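You operate a simulated robot arm through the tools that you are given. There is no shell and no other tool. Be economical: measure what you need, move in short steps, check, and stop when the job is done.

You run a simulated two-armed robot. Do the job below in one go: nothing can be reset, and whatever is moved stays where it is left.

TASK
Bring cylinder A on line, purge the line and stand the IN USE sign before it.
Fine: green bar shut first; open the green handwheel, swing the changeover lever to A, open and shut the grey valve. Where these are worked on the way, their far stop is far enough and under half their travel is too little: grey valve.

The check looks at the end state, three seconds after you hand in, the way a careful person would. Anything else that was tipped, shoved, dropped, spilled or broken makes it a failure.

THE ROBOT
Two 7-joint arms with two-finger parallel grippers on one trunk, on a base that drives. Base frame: it is fixed to the floor where the robot stands at the start and does not move with it; the origin is under the middle of the robot, x ahead of it, y to its left, z up. Lengths are in cm, angles in degrees, forces in N, time in s.
The left shoulder is at the start at [7, 13.4, 127.5], the right one opposite. With the tool pointing down near the work surface each hand reaches from about 10 to 60 cm from the robot's upright axis, wherever it stands, measured 20 degrees to its own side. Places, roughly: changeover lever [70, 30, 120]; flow knob [80, -20, 120]; gauge A [80, 0, 110]; green bar [50, 0, 90]; green handwheel [80, 10, 120]; grey valve [70, 30, 100]; line gauge [70, 30, 140]; square spindle [80, 90, 120]; white handwheel [80, 50, 120]. Payload 1.57 kg a hand.
The tool frame of a hand sits at the grasp point between the pads (the TCP): z along the fingers, y along the line on which they close. The tips reach 3 cm beyond it. Largest opening 8 cm; finger width 1.7, thickness 1.2; the body of the gripper, 4 by 8.2 cm, starts 8 cm behind the TCP.
Orientation is that of the tool frame in the base frame, as a unit quaternion [x, y, z, w]. With the fingers straight down and closing along the base's y, the tool's x points along the base's -x, its y along +y and its z along -z.

THE INTERFACE
- The arms move only by the tool send_rows. It takes "left_plan", "right_plan" or both (then of equal length, played together; a hand with none holds still); each is a list of rows, each a list of 7 numbers: the gripper command, from -1 (fully open) to 1 (shut), values between in proportion, then the shift along the tool's x, y, z in units of 30 mm (1.0 is 30 mm), then the turn, a rotation vector about the tool's x, y, z in units of 6 degrees (1.0 is 6 degrees). In form: [[gripper, tx, ty, tz, wx, wy, wz], ...]. A call has 1 to 8 rows; each row shifts and turns the commanded pose from where the row before left it, along the tool's axes as they then stand. A call with a number of a shift or a turn outside -1 to 1 is refused whole. A row lasts 0.2 s, in which the tool goes at most 5 cm and 8.6 degrees; a call with a longer step from one row to the next is refused whole, and so is a gripper value outside its range. A pose out of reach is approached as far as the arm can. The call stops where the force on the tool passes 50 N (or 10 N more than at its start, if that is more) or the arm is blocked; 0.2 s more then pass. Each finger travels about 15.3 cm/s and halts on what it meets, pressing with about 28 N; the grip force reading is that of the motor and also rises with nothing between the fingers. The clock runs only during rows and for 0.2 s after the last one: add rows that do not move to give the fingers time. It gives the time, the measured TCP pose, the force on the tool (base axes), the opening and the grip force at its end, in the units of the frame above (readings bear some noise), with the torque about the TCP (base axes, N m) and any sound that the robot's microphone picked up, and new pictures: "pictures" is both (left out), scene, wrist or none (wrist: the cameras of the hands that moved).
- Cameras (640 x 400 px; columns grow to the right, rows downward): "scene" is now at [13.45, 2.14, 150.25]; the picture's right is [0.25, -0.97, 0.00], its down [-0.56, -0.15, -0.82] and it looks along [0.79, 0.21, -0.58] (base axes); focal length 214 px, centre (320, 200). "left" rides on the left gripper at [7.2, 0.7, -12.2] in its tool frame; the picture's right is [-0.09, 1.00, 0.00], its down [-0.84, -0.08, -0.54] and it looks along [-0.54, -0.05, 0.84] (tool axes); focal length 238 px, centre (320, 200). "right" rides on the right gripper at [7.2, -0.7, -12.2] in its tool frame; the picture's right is [0.09, 1.00, 0.00], its down [-0.84, 0.08, -0.54] and it looks along [-0.54, 0.05, 0.84] (tool axes); focal length 238 px, centre (320, 200). There is no depth. A picture from a camera that has moved, and an enlarged one, comes with that camera's place and axes in the base frame and with its lens.
- lift_body(by): slides the trunk up (or, below 0, down) by that many cm; the arms and the scene camera ride with it, the base frame stays. It gives what a move gives, with no picture.
- drive_base(legs): drives the robot by 1 to 6 legs, each [ahead, left, turn to the left] in cm, cm and degrees, along the robot's own axes; the way and the turn of a leg run together, so that a leg with both is an arc; at most 150 cm and 180 degrees a leg. The arms and the cameras ride along, it lands a little off, and it stops where it bumps. It gives what a move gives, and a new picture of the scene camera.
- head_to(pan, tilt): turns the head with the scene camera to pan (to the left, within 86 degrees either way) and tilt (down, from -29 to 69), counted from straight ahead of the robot. It gives what a move gives, and a new picture of the scene camera.
- enlarge(camera, box): a new picture of the part [left, top, right, bottom] of that camera's present view, enlarged. The clock stands still meanwhile.
- hand_in(): hands the job in; it is judged then, once.

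Work in short steps. Places have to be worked out from the pictures, the camera data and where the tool is seen: move nearer, look again, correct. Check each grasp and each placing, and mend what went wrong. You have 120 turns and 260 pictures in all, those below and enlarged ones among them. Open the grippers and draw the arms clear of the work before you hand the job in, unless the task says otherwise; then end with one line.

The tools are called after "Call:" as a command line: name --argument value ..., lists and objects as JSON in quotes. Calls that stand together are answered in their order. send_rows: Moves the arms, as the interface text tells. Its arguments: {"type":"object","properties":{"left_plan":{"type":"array"},"right_plan":{"type":"array"},"pictures":{"type":"string","enum":["both","scene","wrist","none"]}},"required":[]} The other tools are called the same way: lift_body (by) slides the trunk up or down; drive_base (legs) drives the base; head_to (pan, tilt) turns the head that bears the scene camera; enlarge (camera, box) takes an enlarged picture of a part of a camera's view; hand_in () hands the job in.

At the start:

```text
time: 0.0
left_position: [35.67, 34.52, 142.21]
left_tcp_rot: [0.0, 1.0, 0.0, 0.001]
left_contact_force: [0.6, 1.4, 0.1]
left_wrist_torque: [0.0, -0.02, 0.0]
left_width: 8.0
left_finger_force: 0.1
right_position: [38.82, -3.39, 139.52]
right_tcp_rot: [0.0, 1.0, 0.001, 0.0]
right_contact_force: [-0.4, -0.5, -0.6]
right_wrist_torque: [-0.01, 0.0, 0.04]
right_width: 8.01
right_finger_force: 0.1
trunk travel left (down, up): [-84.9, 9.1]
robot x, y, heading: [-0.01, -0.19, 0.1]
head pan, tilt: [14.7, 35.1]
```

scene: 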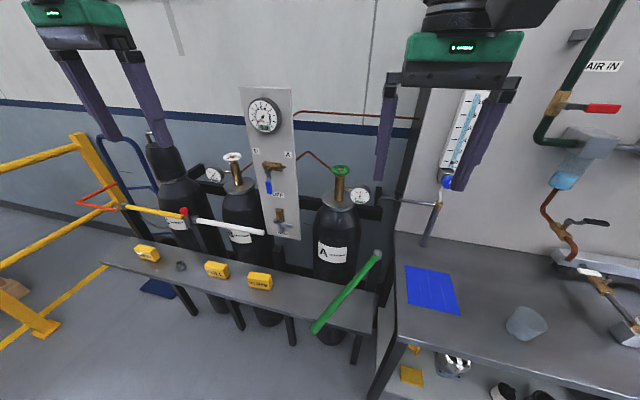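
right: 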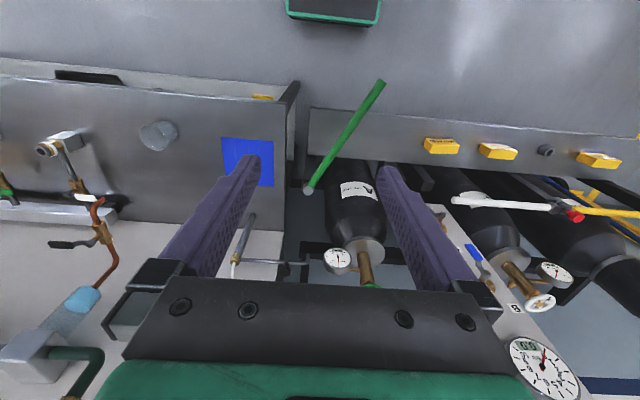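
left: 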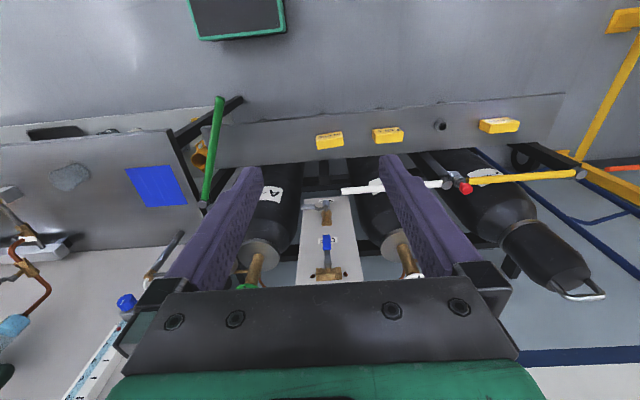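

I start by looking closer at the rack, the green bar and the panel.

Call:
enlarge --camera "scene" --box '[220, 80, 400, 240]'

Call:
enlarge --camera "scene" --box '[100, 180, 400, 380]'

Call:
enlarge --camera "left" --box '[180, 80, 540, 300]'

```text
2.50 times, centred on (310, 160) of scene
camera zoom: at [13.45, 2.14, 150.25], right [0.25, -0.97, 0.0], down [-0.56, -0.15, -0.82], along [0.79, 0.21, -0.58], focal length 536 px, centre (345, 300)
```

zoom: 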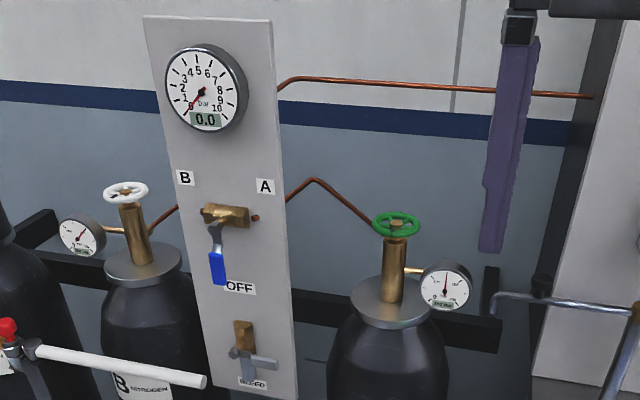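

```text
2.00 times, centred on (250, 280) of scene
camera zoom: at [13.45, 2.14, 150.25], right [0.25, -0.97, 0.0], down [-0.56, -0.15, -0.82], along [0.79, 0.21, -0.58], focal length 429 px, centre (460, 40)
```

zoom: 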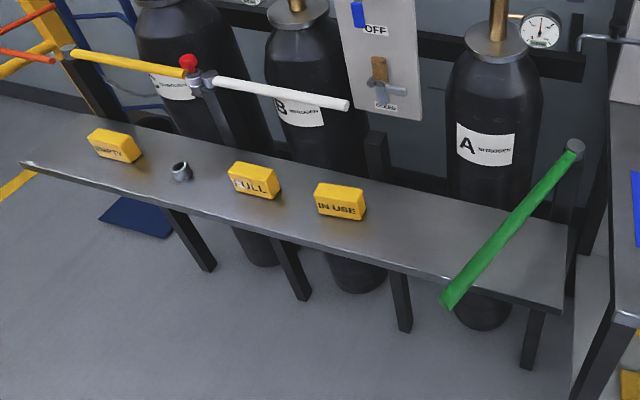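

```text
1.78 times, centred on (360, 190) of left
camera zoom: at [28.41, 35.28, 154.32], right [0.09, 1.0, 0.0], down [0.84, -0.08, 0.54], along [0.54, -0.05, -0.84], focal length 424 px, centre (249, 218)
```

zoom: 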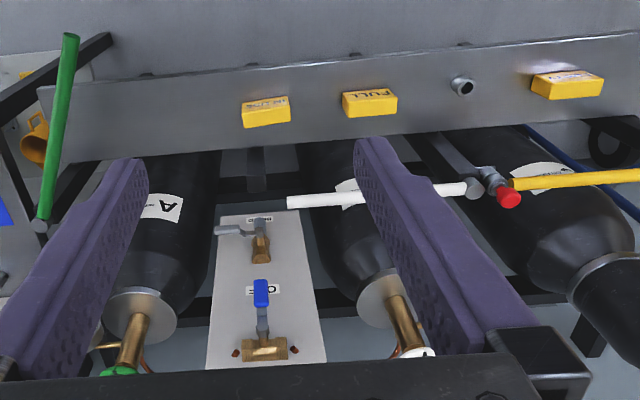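

The pivot of the green bar triangulates to about (65.5, -4, 94) and its free end to (37, 10, 93). It must swing about 63° until it lies along +y in front of A. IN USE is at about (54, 36, 80). I lower the closed right hand on the bar's outer side.

Call:
send_rows --right_plan '[[1, 0, 0, 1, 0, 0, 0], [1, 0, 0, 1, 0, 0, 0], [1, 0, 0, 1, 0, 0, 0], [1, 0, 0, 1, 0, 0, 0], [1, 0, 0, 1, 0, 0, 0], [1, 0, 0, 1, 0, 0, 0], [1, 0, 0, 1, 0, 0, 0], [1, 0, 0, 1, 0, 0, 0]]' --pictures "none"

Call:
send_rows --right_plan '[[1, -0.5, 0.4, 1, 0, 0, 0], [1, -0.5, 0.4, 1, 0, 0, 0], [1, -0.5, 0.4, 1, 0, 0, 0], [1, 0, 0.2, 1, 0, 0, 0], [1, 0, 0, 1, 0, 0, 0], [1, 0, 0, 1, 0, 0, 0], [1, 0, 0, 1, 0, 0, 0], [1, 0, 0, 0.8, 0, 0, 0]]'

```text
time: 1.8
left_position: [35.72, 34.39, 142.34]
left_tcp_rot: [0.0, 1.0, 0.0, 0.001]
left_contact_force: [0.1, -0.1, 0.3]
left_wrist_torque: [-0.02, 0.01, 0.04]
left_width: 8.0
left_finger_force: 0.1
right_position: [38.69, -3.59, 115.43]
right_tcp_rot: [0.0, 1.0, 0.001, 0.0]
right_contact_force: [0.6, -0.1, 0.4]
right_wrist_torque: [-0.02, 0.01, -0.01]
right_width: 0.0
right_finger_force: 21.5
trunk travel left (down, up): [-84.9, 9.1]
robot x, y, heading: [-0.26, 0.06, 0.0]
head pan, tilt: [14.7, 35.1]
```

```text
time: 3.6
left_position: [35.76, 34.43, 142.3]
left_tcp_rot: [0.0, 1.0, 0.0, 0.001]
left_contact_force: [0.6, -0.1, -0.6]
left_wrist_torque: [0.0, 0.02, 0.04]
left_width: 8.0
left_finger_force: 0.0
right_position: [43.51, 0.81, 92.01]
right_tcp_rot: [0.0, 1.0, 0.0, 0.001]
right_contact_force: [0.9, 0.3, -0.6]
right_wrist_torque: [0.04, 0.04, 0.0]
right_width: 0.0
right_finger_force: 20.9
trunk travel left (down, up): [-84.9, 9.1]
robot x, y, heading: [-0.13, -0.25, 0.0]
head pan, tilt: [14.7, 35.1]
camera scene: at [13.47, 2.14, 150.25], right [0.25, -0.97, 0.0], down [-0.56, -0.15, -0.82], along [0.79, 0.21, -0.58], focal length 214 px, centre (320, 200)
camera right: at [36.23, 0.12, 104.25], right [-0.09, 1.0, 0.0], down [0.84, 0.08, 0.54], along [0.54, 0.05, -0.84], focal length 238 px, centre (320, 200)
```

scene: 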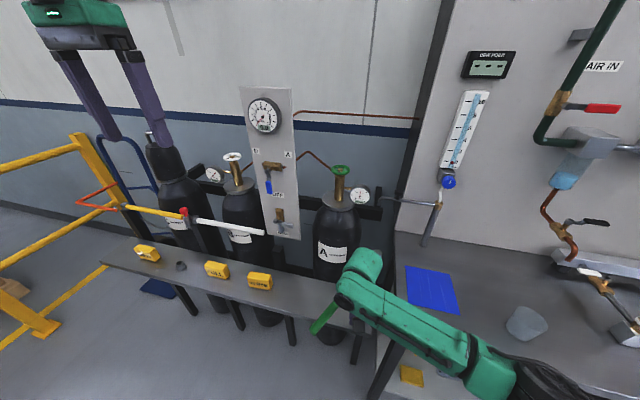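
right: 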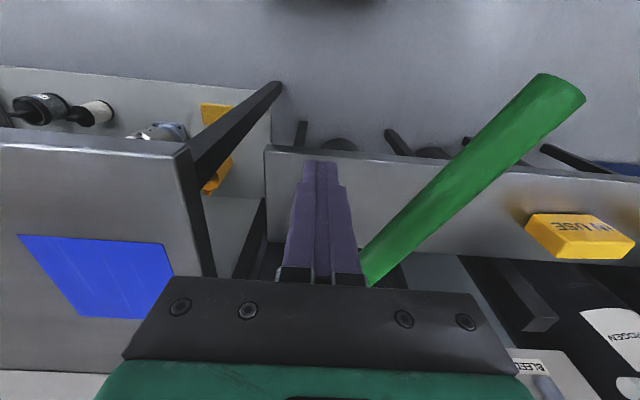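

The fingers are beside the bar at its height. I sweep along an arc about the pivot.

Call:
send_rows --right_plan '[[1, -0.3, 0.87, 0, 0, 0, 0], [1, -0.23, 0.6, 0, 0, 0, 0], [1, -0.3, 0.58, 0, 0, 0, 0], [1, -0.37, 0.55, 0, 0, 0, 0], [1, -0.4, 0.53, 0, 0, 0, 0], [1, -0.43, 0.47, 0, 0, 0, 0], [1, -0.47, 0.43, 0, 0, 0, 0], [1, -0.53, 0.4, 0, 0, 0, 0]]'

```text
time: 5.4
left_position: [35.75, 34.39, 142.36]
left_tcp_rot: [-0.001, 1.0, 0.001, 0.001]
left_contact_force: [-0.5, 0.3, -0.2]
left_wrist_torque: [0.01, 0.01, 0.04]
left_width: 8.04
left_finger_force: 0.0
right_position: [49.63, 11.19, 92.36]
right_tcp_rot: [0.0, 1.0, -0.001, 0.0]
right_contact_force: [-0.4, -0.3, 0.1]
right_wrist_torque: [0.01, 0.04, 0.02]
right_width: 0.01
right_finger_force: 21.5
right hand out of reach, approached as far as the arm can: row 6, 7, 8
trunk travel left (down, up): [-84.9, 9.1]
robot x, y, heading: [0.16, -0.26, -0.1]
head pan, tilt: [14.7, 35.1]
camera scene: at [13.45, 2.13, 150.25], right [0.25, -0.97, 0.0], down [-0.56, -0.15, -0.82], along [0.79, 0.21, -0.58], focal length 214 px, centre (320, 200)
camera right: at [42.58, 10.54, 104.61], right [-0.09, 1.0, 0.0], down [0.84, 0.08, 0.54], along [0.54, 0.05, -0.84], focal length 238 px, centre (320, 200)
```

scene: 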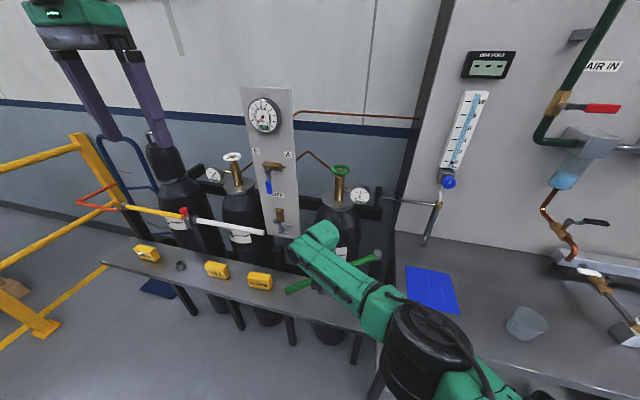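
right: 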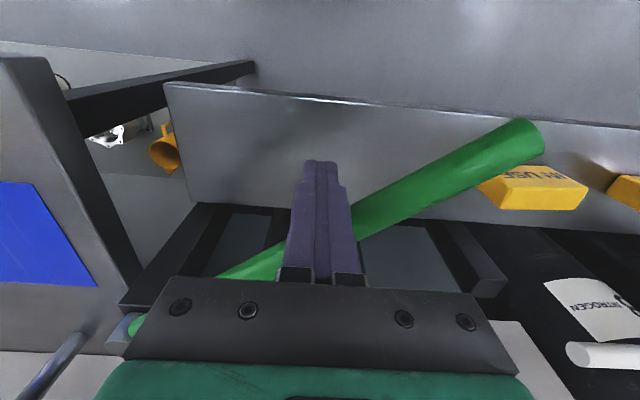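

The bar swings freely but the right arm ran out of reach. I drive 11 cm ahead, which carries the push on.

Call:
drive_base --legs '[[11, 0, 0]]'

Call:
send_rows --right_plan '[[1, -0.2, 0, 0, 0, 0, 0], [1, -0.2, 0, 0, 0, 0, 0]]'

```text
time: 6.6
left_position: [46.22, 34.52, 142.39]
left_tcp_rot: [0.0, 1.0, 0.0, 0.004]
left_contact_force: [0.5, -0.6, 1.4]
left_wrist_torque: [0.01, -0.06, 0.02]
left_width: 7.98
left_finger_force: 0.1
right_position: [60.5, 11.23, 92.54]
right_tcp_rot: [0.0, 1.0, 0.0, 0.001]
right_contact_force: [0.3, 0.2, 0.4]
right_wrist_torque: [-0.01, -0.05, -0.03]
right_width: 0.0
right_finger_force: 21.4
trunk travel left (down, up): [-84.9, 9.1]
robot x, y, heading: [10.66, -0.16, -0.2]
head pan, tilt: [14.7, 35.1]
camera scene: at [24.05, 2.15, 150.3], right [0.25, -0.97, 0.0], down [-0.55, -0.15, -0.82], along [0.79, 0.21, -0.57], focal length 214 px, centre (320, 200)
```

scene: 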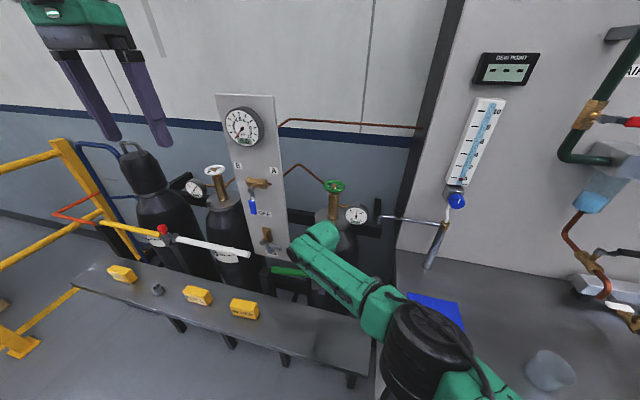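

```text
time: 7.2
left_position: [46.54, 34.57, 142.32]
left_tcp_rot: [0.0, 1.0, 0.0, 0.002]
left_contact_force: [0.3, -0.3, -0.6]
left_wrist_torque: [-0.01, 0.0, 0.01]
left_width: 8.01
left_finger_force: 0.1
right_position: [60.62, 11.26, 92.31]
right_tcp_rot: [-0.001, 1.0, -0.001, 0.0]
right_contact_force: [0.4, 0.3, 0.1]
right_wrist_torque: [0.0, 0.01, 0.02]
right_width: 0.01
right_finger_force: 21.0
right hand out of reach, approached as far as the arm can: row 1, 2
trunk travel left (down, up): [-84.9, 9.1]
robot x, y, heading: [10.98, -0.29, 0.1]
head pan, tilt: [14.7, 35.1]
camera scene: at [24.27, 2.15, 150.27], right [0.25, -0.97, 0.0], down [-0.56, -0.15, -0.82], along [0.79, 0.21, -0.57], focal length 214 px, centre (320, 200)
camera right: at [53.45, 10.58, 104.67], right [-0.09, 1.0, 0.0], down [0.84, 0.08, 0.54], along [0.54, 0.05, -0.84], focal length 238 px, centre (320, 200)
```

scene: 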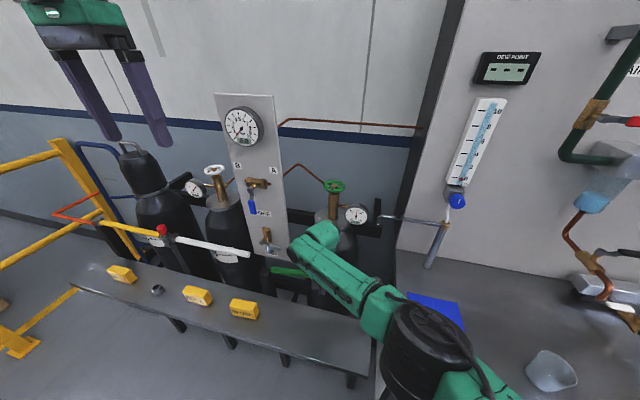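
right: 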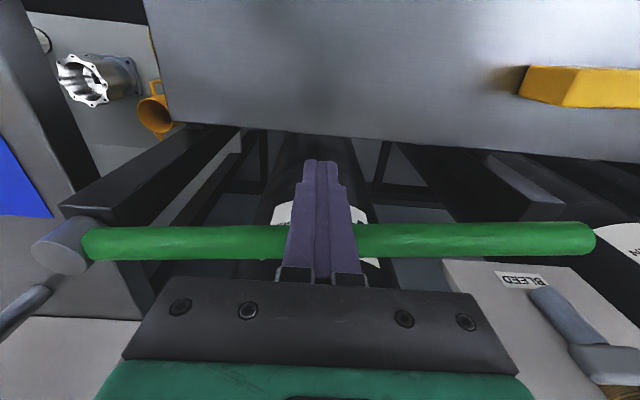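

The bar is about 5° short of parallel. I drive another 2 cm.

Call:
drive_base --legs '[[2, 0, 0]]'

Call:
send_rows --right_plan '[[1, -0.1, 0, 0, 0, 0, 0]]' --pictures "wrist"

```text
time: 8.0
left_position: [48.15, 34.6, 142.43]
left_tcp_rot: [0.001, 1.0, 0.0, 0.003]
left_contact_force: [0.3, -0.4, -0.3]
left_wrist_torque: [0.0, -0.09, 0.01]
left_width: 7.99
left_finger_force: 0.0
right_position: [62.33, 11.18, 92.5]
right_tcp_rot: [0.0, 1.0, 0.0, 0.002]
right_contact_force: [-1.7, 0.1, 0.2]
right_wrist_torque: [0.01, -0.05, -0.02]
right_width: 0.03
right_finger_force: 21.6
trunk travel left (down, up): [-84.9, 9.1]
robot x, y, heading: [12.94, 0.13, 0.1]
head pan, tilt: [14.7, 35.1]
camera scene: at [25.91, 2.17, 150.31], right [0.25, -0.97, 0.0], down [-0.55, -0.15, -0.82], along [0.79, 0.21, -0.57], focal length 214 px, centre (320, 200)
```

scene: 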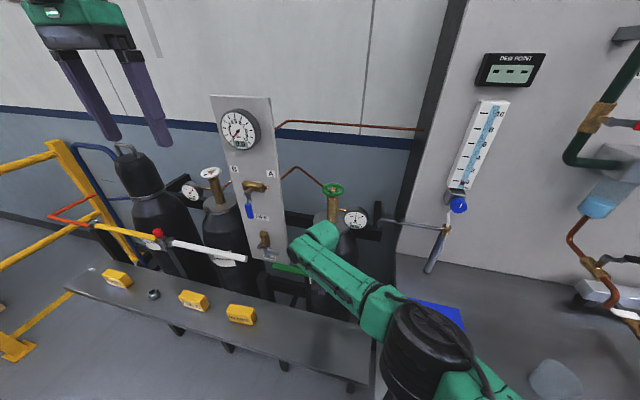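

```text
time: 8.4
left_position: [48.99, 34.66, 142.15]
left_tcp_rot: [0.0, 1.0, 0.0, 0.001]
left_contact_force: [0.6, 0.3, 0.0]
left_wrist_torque: [0.0, 0.02, 0.01]
left_width: 8.0
left_finger_force: 0.0
right_position: [63.14, 11.13, 92.33]
right_tcp_rot: [0.0, 1.0, 0.001, -0.001]
right_contact_force: [-0.7, 0.2, 0.1]
right_wrist_torque: [-0.03, 0.04, 0.01]
right_width: 0.0
right_finger_force: 21.2
trunk travel left (down, up): [-84.9, 9.1]
robot x, y, heading: [13.35, 0.31, 0.0]
head pan, tilt: [14.7, 35.1]
camera right: at [56.02, 10.53, 104.5], right [-0.09, 1.0, 0.0], down [0.84, 0.08, 0.54], along [0.54, 0.05, -0.84], focal length 238 px, centre (320, 200)
```

right: 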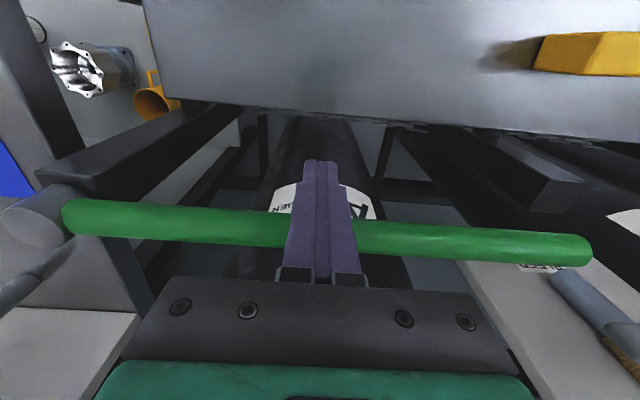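

The bar now lies parallel to the shelf. I check for a stop by nudging it a little further.

Call:
send_rows --right_plan '[[1, -0.15, 0, 0, 0, 0, 0], [1, -0.15, 0, 0, 0, 0, 0], [1, -0.15, 0, 0, 0, 0, 0], [1, 0, 0, 0, 0, 0, 0]]' --pictures "wrist"

```text
time: 9.4
left_position: [48.64, 34.53, 142.33]
left_tcp_rot: [0.0, 1.0, 0.001, 0.003]
left_contact_force: [-0.2, -1.0, -0.4]
left_wrist_torque: [-0.02, 0.02, 0.01]
left_width: 7.97
left_finger_force: 0.1
right_position: [63.02, 11.22, 92.38]
right_tcp_rot: [0.0, 1.0, 0.001, 0.001]
right_contact_force: [-0.2, 0.2, -0.2]
right_wrist_torque: [0.03, 0.01, 0.0]
right_width: 0.0
right_finger_force: 21.9
right hand out of reach, approached as far as the arm can: row 1, 2, 3
trunk travel left (down, up): [-84.9, 9.1]
robot x, y, heading: [12.96, 0.04, -0.0]
head pan, tilt: [14.7, 35.1]
camera right: at [55.8, 10.54, 104.61], right [-0.09, 1.0, 0.0], down [0.84, 0.08, 0.54], along [0.54, 0.05, -0.84], focal length 238 px, centre (320, 200)
```

right: 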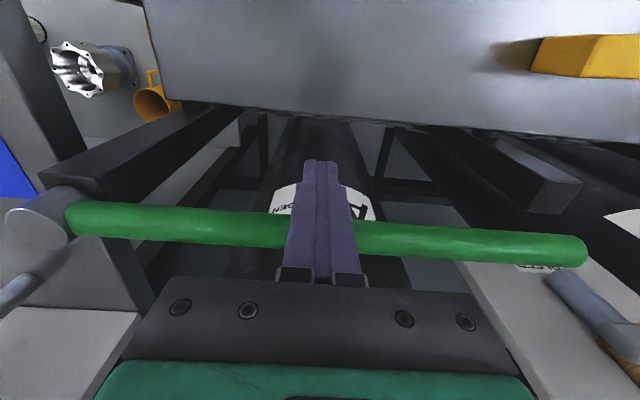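

The arm is at its reach limit, so I use the base for the last nudge. I need to move closer anyway.

Call:
drive_base --legs '[[1.5, 0, 0]]'

Call:
send_rows --right_plan '[[1, 0, 0, 0, 0, 0, 0]]' --pictures "wrist"

```text
time: 10.2
left_position: [49.41, 34.56, 142.59]
left_tcp_rot: [0.0, 1.0, 0.0, 0.005]
left_contact_force: [0.3, -0.2, 0.5]
left_wrist_torque: [0.06, -0.01, 0.0]
left_width: 8.0
left_finger_force: 0.0
right_position: [63.86, 11.19, 92.53]
right_tcp_rot: [-0.001, 1.0, 0.001, 0.001]
right_contact_force: [-26.0, -3.1, -3.3]
right_wrist_torque: [-0.04, -0.15, -0.04]
right_width: 0.02
right_finger_force: 21.1
trunk travel left (down, up): [-84.9, 9.1]
robot x, y, heading: [14.74, -0.09, 0.0]
head pan, tilt: [14.7, 35.1]
camera scene: at [27.09, 2.12, 150.32], right [0.25, -0.97, 0.0], down [-0.55, -0.15, -0.82], along [0.79, 0.21, -0.57], focal length 214 px, centre (320, 200)
```

scene: 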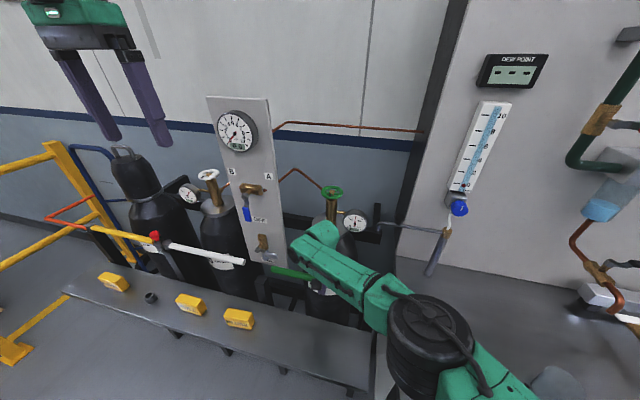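

```text
time: 10.6
left_position: [49.49, 34.41, 142.56]
left_tcp_rot: [0.001, 1.0, 0.001, 0.004]
left_contact_force: [-0.5, 0.2, 0.2]
left_wrist_torque: [-0.02, 0.01, -0.01]
left_width: 8.02
left_finger_force: 0.0
right_position: [63.78, 11.22, 92.5]
right_tcp_rot: [-0.001, 1.0, 0.001, -0.001]
right_contact_force: [-15.2, -4.1, 8.4]
right_wrist_torque: [0.04, -0.16, -0.1]
right_width: 0.0
right_finger_force: 21.3
trunk travel left (down, up): [-84.9, 9.1]
robot x, y, heading: [14.55, -0.06, 0.2]
head pan, tilt: [14.7, 35.1]
camera right: at [56.62, 10.55, 104.77], right [-0.09, 1.0, 0.0], down [0.84, 0.08, 0.54], along [0.54, 0.05, -0.84], focal length 238 px, centre (320, 200)
```

right: 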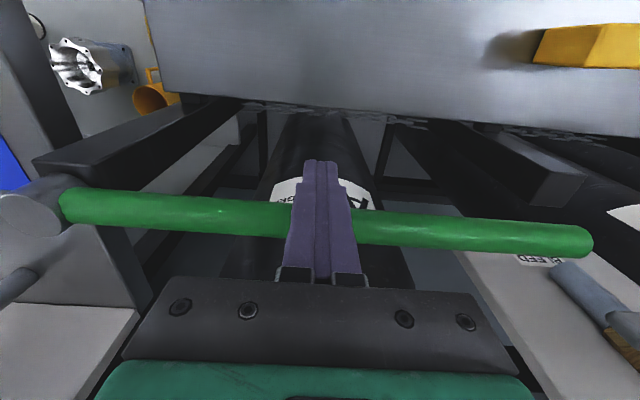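

The bar resists at its stop (about 26 N) and is shut. I withdraw the right hand backwards and upwards and look down to check the base clearance.

Call:
send_rows --right_plan '[[1, 1, 0, 0, 0, 0, 0], [1, 1, 0, -0.5, 0, 0, 0], [1, 1, -0.5, -1, 0, 0, 0], [1, 1, -0.5, -1, 0, 0, 0], [1, 1, -0.5, -1, 0, 0, 0], [1, 1, -1, -1, 0, 0, 0], [1, 0, -1, -1, 0, 0, 0], [1, 0, -1, -1, 0, 0, 0]]' --pictures "none"

Call:
head_to --pan 5 --tilt 65

```text
refused: row 6 steps farther than a row can; nothing moved
```

```text
time: 11.5
left_position: [49.49, 34.44, 142.54]
left_tcp_rot: [0.001, 1.0, 0.001, 0.004]
left_contact_force: [0.3, 0.4, -0.5]
left_wrist_torque: [0.0, -0.01, 0.01]
left_width: 7.99
left_finger_force: 0.1
right_position: [63.76, 11.22, 92.6]
right_tcp_rot: [-0.001, 1.0, 0.001, -0.001]
right_contact_force: [-20.8, -1.9, 3.9]
right_wrist_torque: [0.03, -0.21, -0.05]
right_width: 0.0
right_finger_force: 21.6
trunk travel left (down, up): [-84.9, 9.1]
robot x, y, heading: [14.47, -0.04, -0.1]
head pan, tilt: [5.0, 65.0]
camera scene: at [24.76, 0.39, 146.35], right [0.09, -1.0, 0.0], down [-0.9, -0.08, -0.43], along [0.43, 0.04, -0.9], focal length 214 px, centre (320, 200)
```

scene: 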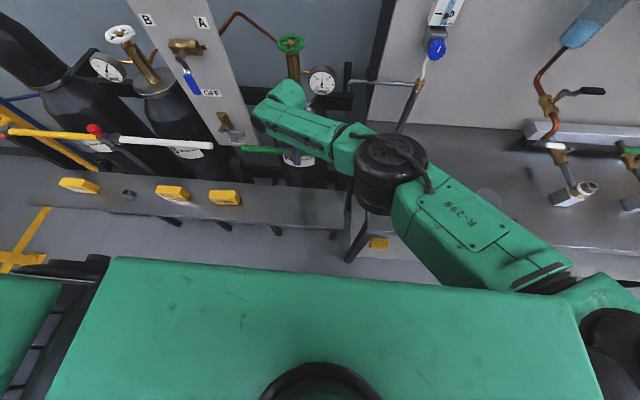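

The view is fine, but that plan was refused because one step was too long. I retract the right hand with smaller steps.

Call:
send_rows --right_plan '[[1, 1, 0, 0, 0, 0, 0], [1, 1, 0, -0.5, 0, 0, 0], [1, 1, -0.5, -1, 0, 0, 0], [1, 1, -0.5, -1, 0, 0, 0], [1, 1, -0.5, -1, 0, 0, 0], [1, 0, -1, -1, 0, 0, 0], [1, 0, -1, -1, 0, 0, 0], [1, 0, -1, -1, 0, 0, 0]]' --pictures "none"

Call:
drive_base --legs '[[0, 10, 0], [4, 0, 0]]'

Call:
head_to --pan 5 --tilt 35

```text
time: 13.3
left_position: [50.01, 34.44, 142.27]
left_tcp_rot: [0.0, 1.0, 0.0, 0.002]
left_contact_force: [-0.5, -1.2, 0.0]
left_wrist_torque: [0.02, -0.01, 0.02]
left_width: 7.99
left_finger_force: 0.0
right_position: [49.22, -2.5, 111.99]
right_tcp_rot: [-0.001, 1.0, 0.0, -0.002]
right_contact_force: [0.2, -0.8, 0.2]
right_wrist_torque: [0.02, -0.02, 0.01]
right_width: 0.03
right_finger_force: 21.2
trunk travel left (down, up): [-84.9, 9.1]
robot x, y, heading: [14.22, 0.22, -0.0]
head pan, tilt: [5.0, 65.0]
```

```text
time: 14.9
left_position: [53.24, 44.09, 142.76]
left_tcp_rot: [0.0, 1.0, 0.0, 0.007]
left_contact_force: [-1.7, -1.0, 0.6]
left_wrist_torque: [0.04, -0.11, 0.0]
left_width: 7.99
left_finger_force: 0.0
right_position: [52.61, 7.36, 112.06]
right_tcp_rot: [0.0, 1.0, 0.002, 0.002]
right_contact_force: [-1.1, -0.8, 0.2]
right_wrist_torque: [0.01, -0.07, 0.02]
right_width: 0.03
right_finger_force: 21.2
trunk travel left (down, up): [-84.9, 9.1]
robot x, y, heading: [18.46, 9.63, 0.0]
head pan, tilt: [5.0, 65.0]
camera scene: at [28.46, 10.07, 146.37], right [0.09, -1.0, 0.0], down [-0.9, -0.08, -0.43], along [0.43, 0.04, -0.9], focal length 214 px, centre (320, 200)
```

scene: 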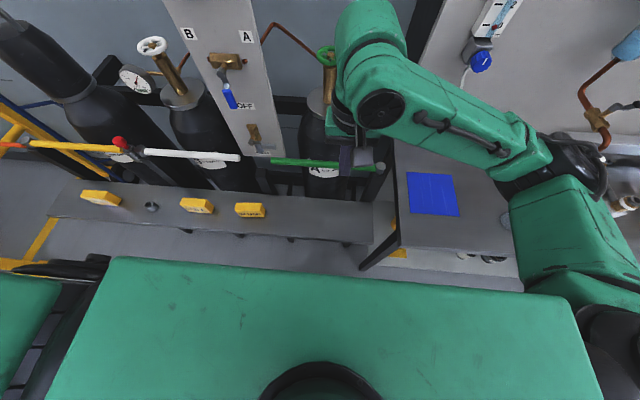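

```text
time: 15.9
left_position: [54.28, 44.47, 142.28]
left_tcp_rot: [0.0, 1.0, 0.0, 0.001]
left_contact_force: [0.3, 0.9, 0.1]
left_wrist_torque: [0.02, 0.06, 0.04]
left_width: 8.01
left_finger_force: 0.1
right_position: [53.5, 7.73, 111.78]
right_tcp_rot: [0.0, 1.0, 0.001, -0.003]
right_contact_force: [-0.4, -0.2, 0.0]
right_wrist_torque: [0.04, 0.02, -0.01]
right_width: 0.0
right_finger_force: 21.7
trunk travel left (down, up): [-84.9, 9.1]
robot x, y, heading: [18.44, 9.64, -0.1]
head pan, tilt: [5.0, 35.0]
camera scene: at [32.43, 10.62, 150.24], right [0.09, -1.0, 0.0], down [-0.57, -0.05, -0.82], along [0.81, 0.07, -0.58], focal length 214 px, centre (320, 200)
```

scene: 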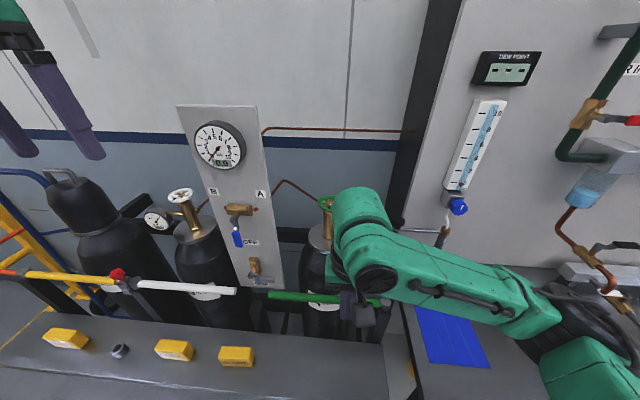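

I move the right hand further back and to the right, and bring the left hand toward the handwheel high above it, so that its camera sees the wheel.

Call:
send_rows --right_plan '[[1, 1, -0.5, 0, 0, 0, 0], [1, 1, -1, 0, 0, 0, 0], [1, 1, -1, 0, 0, 0, 0], [1, 0.5, -1, 0, 0, 0, 0], [1, 0, -1, 0, 0, 0, 0], [1, 0, -1, 0, 0, 0, 0], [1, 0, -1, 0, 0, 0, 0]]' --left_plan '[[-1, 0, -1, 0, 0, 0, 0], [-1, 0, -1, 0, 0, 0, 0], [-1, 0, -1, 0, 0, 0, 0], [-1, -1, -1, 0, 0, 0, 0], [-1, -1, -1, 0, 0, 0, 0], [-1, -1, -1, 0, 0, 0, 0], [-1, -1, -1, 0, 0, 0, 0]]'

```text
time: 17.5
left_position: [62.25, 25.82, 136.78]
left_tcp_rot: [-0.001, 1.0, -0.001, 0.002]
left_contact_force: [0.9, 0.4, 0.2]
left_wrist_torque: [0.01, 0.03, 0.03]
left_width: 7.99
left_finger_force: 0.0
left hand out of reach, approached as far as the arm can: row 4, 5, 6, 7
right_position: [48.99, 3.6, 111.76]
right_tcp_rot: [-0.001, 1.0, 0.001, -0.003]
right_contact_force: [-0.1, 0.1, 0.0]
right_wrist_torque: [-0.01, 0.02, 0.0]
right_width: 0.02
right_finger_force: 21.6
right hand out of reach, approached as far as the arm can: row 2, 3, 4, 5, 6, 7
trunk travel left (down, up): [-84.9, 9.1]
robot x, y, heading: [18.78, 9.9, 0.1]
head pan, tilt: [5.0, 35.0]
camera scene: at [32.39, 10.57, 150.26], right [0.09, -1.0, 0.0], down [-0.57, -0.05, -0.82], along [0.82, 0.07, -0.57], focal length 214 px, centre (320, 200)
camera right: at [41.91, 2.96, 124.07], right [-0.09, 1.0, 0.0], down [0.84, 0.08, 0.54], along [0.54, 0.05, -0.84], focal length 238 px, centre (320, 200)
camera left: at [54.97, 26.62, 148.73], right [0.09, 1.0, 0.0], down [0.83, -0.08, 0.55], along [0.54, -0.05, -0.84], focal length 238 px, centre (320, 200)
```

scene: 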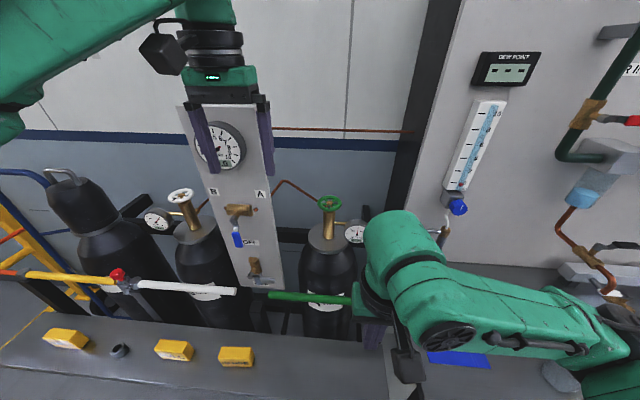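
right: 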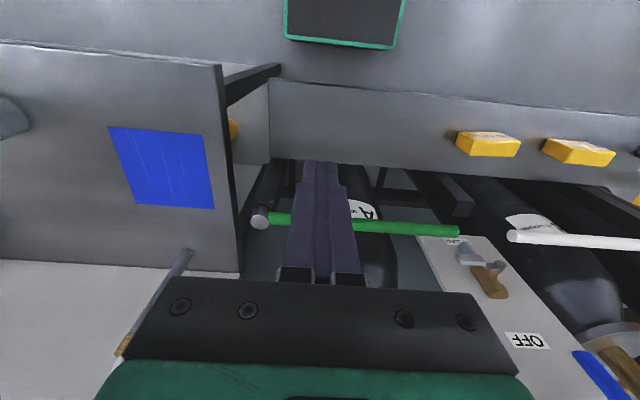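
left: 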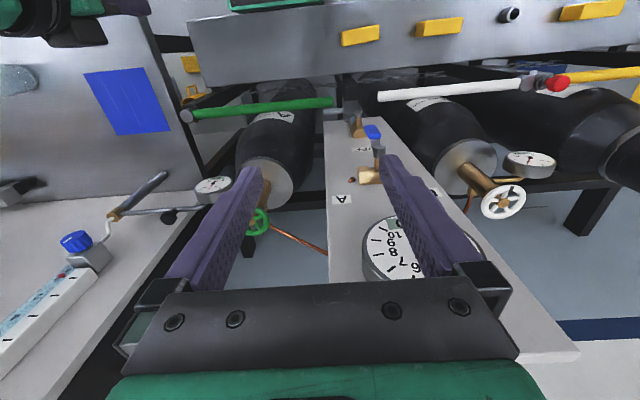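

The left hand is at its reach limit. The handwheel is at about (80.3, 12, 116), roughly 6.5 cm across, with a vertical axis. I raise the trunk and drive 5 cm ahead, which leaves about 2.5 cm to the shelf edge.

Call:
lift_body --by 9

Call:
drive_base --legs '[[5, 0, 0]]'

Call:
send_rows --right_plan '[[1, 0.5, -1, 0, 0, 0, 0], [1, 0.5, -1, 0, 0, 0, 0], [1, 0.5, -1, 0, 0, 0, 0]]' --pictures "none"

```text
time: 18.7
left_position: [62.12, 25.83, 145.7]
left_tcp_rot: [0.0, 1.0, -0.001, 0.003]
left_contact_force: [0.2, 0.2, 0.6]
left_wrist_torque: [-0.01, -0.02, -0.02]
left_width: 8.0
left_finger_force: 0.0
right_position: [48.92, 3.59, 120.77]
right_tcp_rot: [-0.001, 1.0, 0.0, -0.002]
right_contact_force: [-0.2, 0.3, -0.8]
right_wrist_torque: [0.01, 0.02, 0.02]
right_width: 0.01
right_finger_force: 21.2
trunk travel left (down, up): [-93.9, 0.1]
robot x, y, heading: [18.31, 9.52, -0.1]
head pan, tilt: [5.0, 35.0]
```

```text
time: 19.6
left_position: [65.81, 25.74, 146.25]
left_tcp_rot: [0.0, 1.0, 0.0, 0.007]
left_contact_force: [-0.9, 0.1, 0.1]
left_wrist_torque: [0.02, -0.09, 0.01]
left_width: 8.01
left_finger_force: 0.1
right_position: [52.82, 3.53, 121.1]
right_tcp_rot: [-0.001, 1.0, 0.0, 0.003]
right_contact_force: [0.0, 0.5, 1.0]
right_wrist_torque: [0.0, -0.09, -0.03]
right_width: 0.0
right_finger_force: 20.9
trunk travel left (down, up): [-93.9, 0.1]
robot x, y, heading: [23.18, 9.74, 0.1]
head pan, tilt: [5.0, 35.0]
camera scene: at [35.83, 10.56, 159.4], right [0.09, -1.0, 0.0], down [-0.56, -0.05, -0.82], along [0.82, 0.07, -0.57], focal length 214 px, centre (320, 200)
```

scene: 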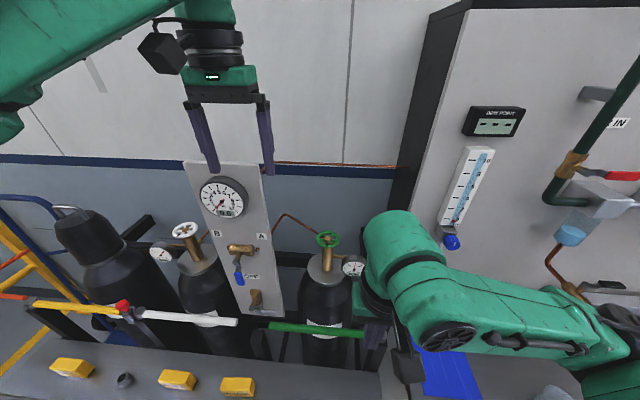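

```text
time: 20.4
left_position: [66.87, 25.81, 145.88]
left_tcp_rot: [0.0, 1.0, -0.002, 0.004]
left_contact_force: [-0.8, 0.8, -0.1]
left_wrist_torque: [0.0, 0.01, 0.0]
left_width: 8.0
left_finger_force: 0.1
right_position: [53.49, 3.56, 120.82]
right_tcp_rot: [0.0, 1.0, 0.002, -0.001]
right_contact_force: [-1.2, -0.8, 0.0]
right_wrist_torque: [-0.01, 0.01, 0.01]
right_width: 0.0
right_finger_force: 21.6
right hand out of reach, approached as far as the arm can: row 1, 2, 3
trunk travel left (down, up): [-93.9, 0.1]
robot x, y, heading: [23.28, 10.18, 0.1]
head pan, tilt: [5.0, 35.0]
```

The right hand won't go further back. I try moving it up and sideways only.

Call:
send_rows --right_plan '[[1, 0, -0.5, -0.5, 0, 0, 0], [1, 0, -1, 0, 0, 0, 0], [1, 0, -1, 0, 0, 0, 0], [1, 0, -1, 0, 0, 0, 0]]' --pictures "scene"

```text
time: 21.4
left_position: [67.18, 25.66, 145.83]
left_tcp_rot: [0.0, 1.0, -0.001, 0.003]
left_contact_force: [0.3, -0.3, -0.2]
left_wrist_torque: [0.03, -0.01, -0.01]
left_width: 8.0
left_finger_force: 0.1
right_position: [53.62, 2.74, 121.79]
right_tcp_rot: [-0.016, 1.0, -0.007, -0.001]
right_contact_force: [0.0, 0.3, 0.8]
right_wrist_torque: [-0.03, 0.0, 0.01]
right_width: 0.01
right_finger_force: 21.0
right hand out of reach, approached as far as the arm can: row 1, 2, 3, 4
trunk travel left (down, up): [-93.9, 0.1]
robot x, y, heading: [23.42, 9.69, -0.1]
head pan, tilt: [5.0, 35.0]
camera scene: at [37.26, 10.55, 159.26], right [0.09, -1.0, 0.0], down [-0.57, -0.05, -0.82], along [0.82, 0.07, -0.57], focal length 214 px, centre (320, 200)
```

scene: 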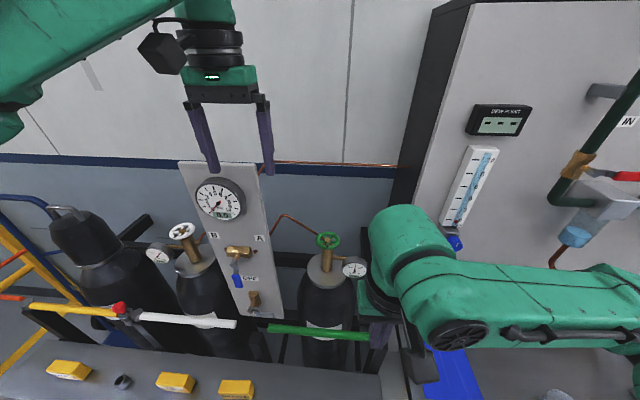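

The hand is too close to its shoulder to fold further in. I move it forward a little, then right and up.

Call:
send_rows --right_plan '[[1, -1, 0, 0, 0, 0, 0], [1, -0.5, -1, 0, 0, 0, 0], [1, 0, -1, 0, 0, 0, 0], [1, 0, -1, -0.5, 0, 0, 0], [1, 0, -1, -0.5, 0, 0, 0], [1, 0, -1, -0.5, 0, 0, 0], [1, 0, -1, -0.5, 0, 0, 0]]' --pictures "scene"

```text
time: 23.1
left_position: [66.96, 25.63, 145.84]
left_tcp_rot: [-0.001, 1.0, 0.001, 0.004]
left_contact_force: [-0.1, 1.1, 0.6]
left_wrist_torque: [0.03, -0.02, 0.02]
left_width: 8.0
left_finger_force: 0.1
right_position: [58.0, -15.4, 127.74]
right_tcp_rot: [0.0, 1.0, 0.001, -0.002]
right_contact_force: [0.1, -0.2, -0.2]
right_wrist_torque: [-0.01, -0.04, -0.02]
right_width: 0.0
right_finger_force: 21.5
trunk travel left (down, up): [-93.9, 0.1]
robot x, y, heading: [23.56, 9.99, -0.1]
head pan, tilt: [5.0, 35.0]
camera scene: at [37.06, 10.42, 159.28], right [0.09, -1.0, 0.0], down [-0.57, -0.05, -0.82], along [0.82, 0.07, -0.57], focal length 214 px, centre (320, 200)
```

scene: 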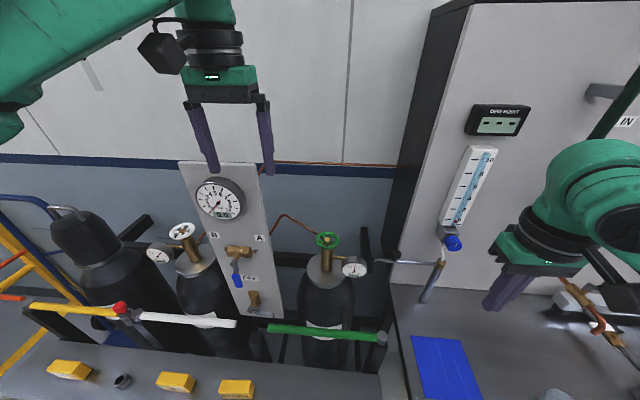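

The view is clear now. I approach the handwheel with the left hand: first -y past the panel, tilted 12° forward to save reach, then forward and down to about z 130.

Call:
send_rows --left_plan '[[-1, 0, -1, 0, 0, -1, 0], [-1, 0, -1, 0, 0, -1, 0], [-1, 0, -1, 0, 0, 0, 0], [-1, 0, -1, 0, 0, 0, 0], [-1, 0, -0.55, 0, 0, 0, 0]]' --pictures "none"

Call:
send_rows --left_plan '[[-1, -0.42, 0, 0.98, 0, 0, 0], [-1, -0.42, 0, 0.98, 0, 0, 0], [-1, -0.42, 0, 0.98, 0, 0, 0], [-1, -0.42, 0, 0.98, 0, 0, 0], [-1, -0.42, 0, 0.9, 0, 0, 0]]' --pictures "both"

```text
time: 24.2
left_position: [63.97, 17.83, 143.87]
left_tcp_rot: [0.0, 0.994, -0.001, 0.108]
left_contact_force: [0.5, -0.5, 0.9]
left_wrist_torque: [0.0, -0.01, -0.04]
left_width: 7.99
left_finger_force: 0.1
left hand out of reach, approached as far as the arm can: row 2, 3, 4, 5
right_position: [58.26, -15.31, 127.8]
right_tcp_rot: [-0.001, 1.0, 0.001, -0.001]
right_contact_force: [-0.4, 0.5, 0.0]
right_wrist_torque: [-0.04, -0.02, -0.02]
right_width: 0.01
right_finger_force: 21.6
trunk travel left (down, up): [-93.9, 0.1]
robot x, y, heading: [23.53, 10.26, 0.0]
head pan, tilt: [5.0, 35.0]
```

```text
time: 25.4
left_position: [73.47, 18.01, 130.84]
left_tcp_rot: [0.0, 0.994, -0.001, 0.108]
left_contact_force: [-0.5, -0.6, 0.0]
left_wrist_torque: [-0.01, 0.02, 0.02]
left_width: 8.01
left_finger_force: 0.0
right_position: [58.46, -15.16, 127.71]
right_tcp_rot: [-0.001, 1.0, 0.001, -0.002]
right_contact_force: [0.5, 0.0, -0.1]
right_wrist_torque: [0.01, -0.01, 0.03]
right_width: 0.0
right_finger_force: 21.2
trunk travel left (down, up): [-93.9, 0.1]
robot x, y, heading: [23.65, 9.49, 0.3]
head pan, tilt: [5.0, 35.0]
camera scene: at [37.41, 10.58, 159.25], right [0.09, -1.0, 0.0], down [-0.57, -0.05, -0.82], along [0.82, 0.07, -0.57], focal length 214 px, centre (320, 200)
camera left: at [63.78, 18.82, 141.1], right [0.09, 1.0, 0.02], down [0.7, -0.08, 0.71], along [0.71, -0.05, -0.71], focal length 238 px, centre (320, 200)
```

scene: 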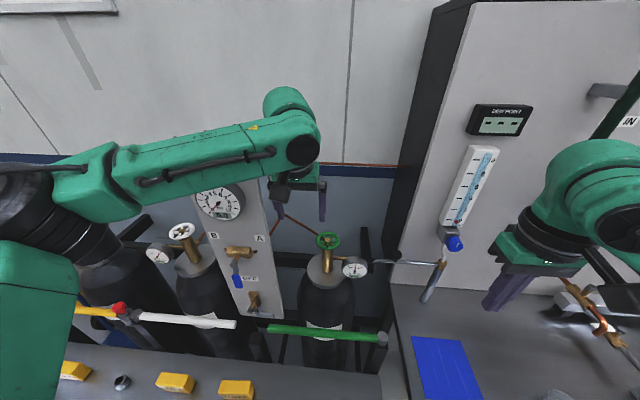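
left: 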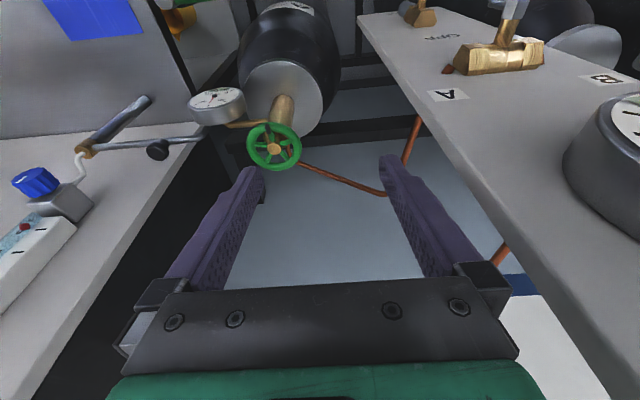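

The wrist camera shows the wheel at about (79.5, 12.3). I move above it.

Call:
send_rows --left_plan '[[-1, -0.51, -0.65, 0.88, 0, 0, 0], [-1, -0.51, -0.65, 0.88, 0, 0, 0], [-1, -0.51, -0.62, 0.7, 0, 0, 0]]' --pictures "both"

```text
time: 26.2
left_position: [74.8, 18.21, 124.37]
left_tcp_rot: [0.0, 0.994, -0.001, 0.109]
left_contact_force: [-0.3, 0.7, -0.9]
left_wrist_torque: [-0.03, 0.01, -0.02]
left_width: 8.01
left_finger_force: 0.0
left hand out of reach, approached as far as the arm can: row 1, 2, 3
right_position: [58.14, -15.34, 127.82]
right_tcp_rot: [0.0, 1.0, 0.002, -0.001]
right_contact_force: [-0.4, -0.2, 0.1]
right_wrist_torque: [0.04, -0.03, -0.02]
right_width: 0.0
right_finger_force: 21.1
trunk travel left (down, up): [-93.9, 0.1]
robot x, y, heading: [23.22, 10.21, -0.0]
head pan, tilt: [5.0, 35.0]
camera scene: at [37.22, 10.57, 159.27], right [0.09, -1.0, 0.0], down [-0.57, -0.05, -0.82], along [0.82, 0.07, -0.57], focal length 214 px, centre (320, 200)
camera left: at [64.95, 19.0, 134.56], right [0.09, 1.0, 0.02], down [0.7, -0.08, 0.71], along [0.71, -0.05, -0.7], focal length 238 px, centre (320, 200)
```

scene: 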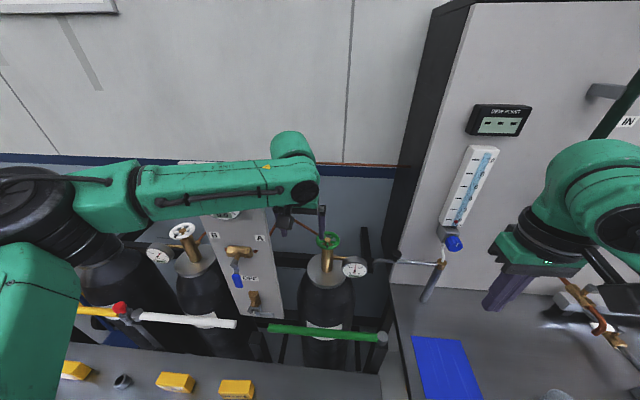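
left: 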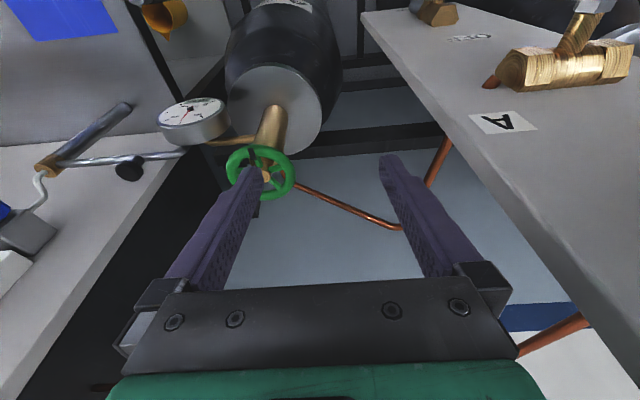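

The arm is limited by a joint here, not by extension. I try yawing the hand about 30° clockwise, which is also the pre-turn I want, and move across again.

Call:
send_rows --left_plan '[[-1, 0, 0, -0.5, 0, 0, 1], [-1, 0, 0, 0, 0, 0, 1], [-1, 0, 0, 0, 0, 0, 1], [-1, 0, 0, 0, 0, 0, 1], [-1, 0, 0, 0, 0, 0, 1]]' --pictures "none"

Call:
send_rows --left_plan '[[-1, 0.3, -0.6, 0, 0, 0, 0], [-1, 0.3, -0.6, 0, 0, 0, 0]]' --pictures "both"

```text
time: 27.4
left_position: [74.28, 18.08, 125.73]
left_tcp_rot: [0.258, 0.96, 0.027, 0.105]
left_contact_force: [-0.7, 0.1, -0.4]
left_wrist_torque: [0.03, 0.03, 0.01]
left_width: 8.0
left_finger_force: 0.1
right_position: [58.2, -15.28, 127.81]
right_tcp_rot: [-0.001, 1.0, 0.001, -0.002]
right_contact_force: [-0.1, 0.2, 0.2]
right_wrist_torque: [0.02, 0.01, -0.03]
right_width: 0.0
right_finger_force: 21.2
trunk travel left (down, up): [-93.9, 0.1]
robot x, y, heading: [23.7, 10.06, -0.0]
head pan, tilt: [5.0, 35.0]
```

```text
time: 28.1
left_position: [70.72, 15.89, 125.11]
left_tcp_rot: [0.257, 0.96, 0.029, 0.105]
left_contact_force: [0.0, -0.4, 0.5]
left_wrist_torque: [-0.04, -0.01, -0.02]
left_width: 8.0
left_finger_force: 0.1
right_position: [58.23, -15.27, 127.71]
right_tcp_rot: [-0.001, 1.0, 0.001, -0.001]
right_contact_force: [-0.9, -0.8, 0.0]
right_wrist_torque: [-0.03, -0.03, 0.01]
right_width: 0.01
right_finger_force: 21.5
trunk travel left (down, up): [-93.9, 0.1]
robot x, y, heading: [23.64, 10.07, 0.2]
head pan, tilt: [5.0, 35.0]
camera scene: at [37.09, 10.49, 159.28], right [0.09, -1.0, 0.0], down [-0.57, -0.05, -0.82], along [0.82, 0.07, -0.57], focal length 214 px, centre (320, 200)
camera left: at [62.34, 20.15, 135.62], right [0.56, 0.82, 0.12], down [0.55, -0.49, 0.68], along [0.61, -0.31, -0.73], focal length 238 px, centre (320, 200)
```

scene: 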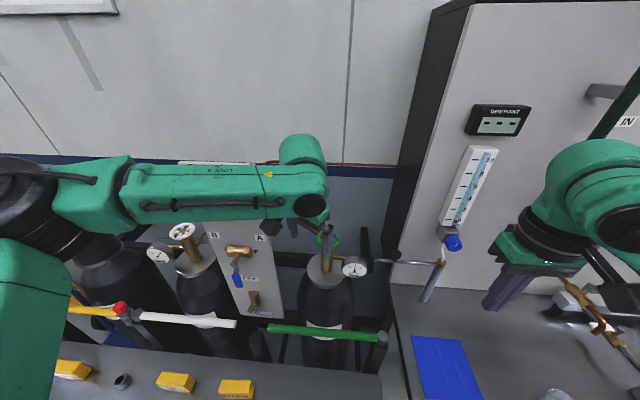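
left: 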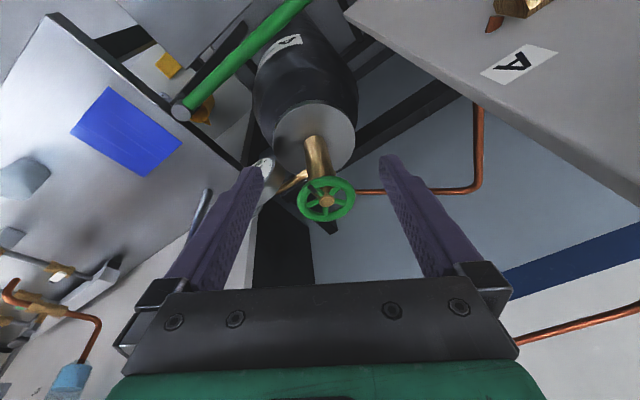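

That yaw freed the arm. The wheel is now seen at (79.4, 12.4), and I move over it.

Call:
send_rows --left_plan '[[-1, -0.71, 0.07, 0.41, 0, 0, 0], [-1, -0.71, 0.07, 0.41, 0, 0, 0], [-1, -0.71, 0.07, 0.41, 0, 0, 0], [-1, -0.71, 0.07, 0.41, 0, 0, 0]]' --pictures "both"

```text
time: 29.1
left_position: [74.99, 18.54, 122.18]
left_tcp_rot: [0.258, 0.96, 0.026, 0.106]
left_contact_force: [0.0, 0.3, 0.2]
left_wrist_torque: [0.02, -0.03, 0.02]
left_width: 8.02
left_finger_force: 0.0
left hand out of reach, approached as far as the arm can: row 1, 2, 3, 4
right_position: [58.35, -15.24, 127.85]
right_tcp_rot: [-0.001, 1.0, 0.001, -0.003]
right_contact_force: [0.5, -0.3, -1.2]
right_wrist_torque: [0.01, 0.02, 0.01]
right_width: 0.01
right_finger_force: 21.5
trunk travel left (down, up): [-93.9, 0.1]
robot x, y, heading: [23.26, 9.76, -0.2]
head pan, tilt: [5.0, 35.0]
camera scene: at [37.28, 10.6, 159.26], right [0.09, -1.0, 0.0], down [-0.57, -0.05, -0.82], along [0.82, 0.07, -0.57], focal length 214 px, centre (320, 200)
camera left: at [66.6, 22.86, 132.66], right [0.56, 0.82, 0.12], down [0.55, -0.48, 0.68], along [0.61, -0.32, -0.72], focal length 238 px, centre (320, 200)
```

scene: 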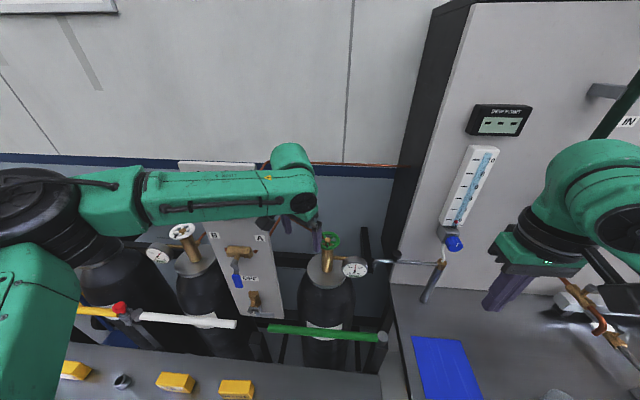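
left: 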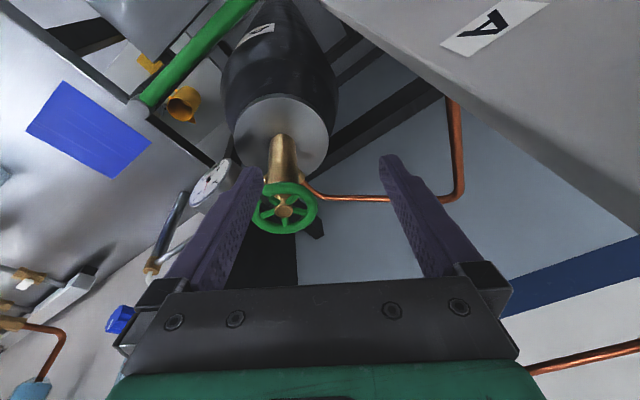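

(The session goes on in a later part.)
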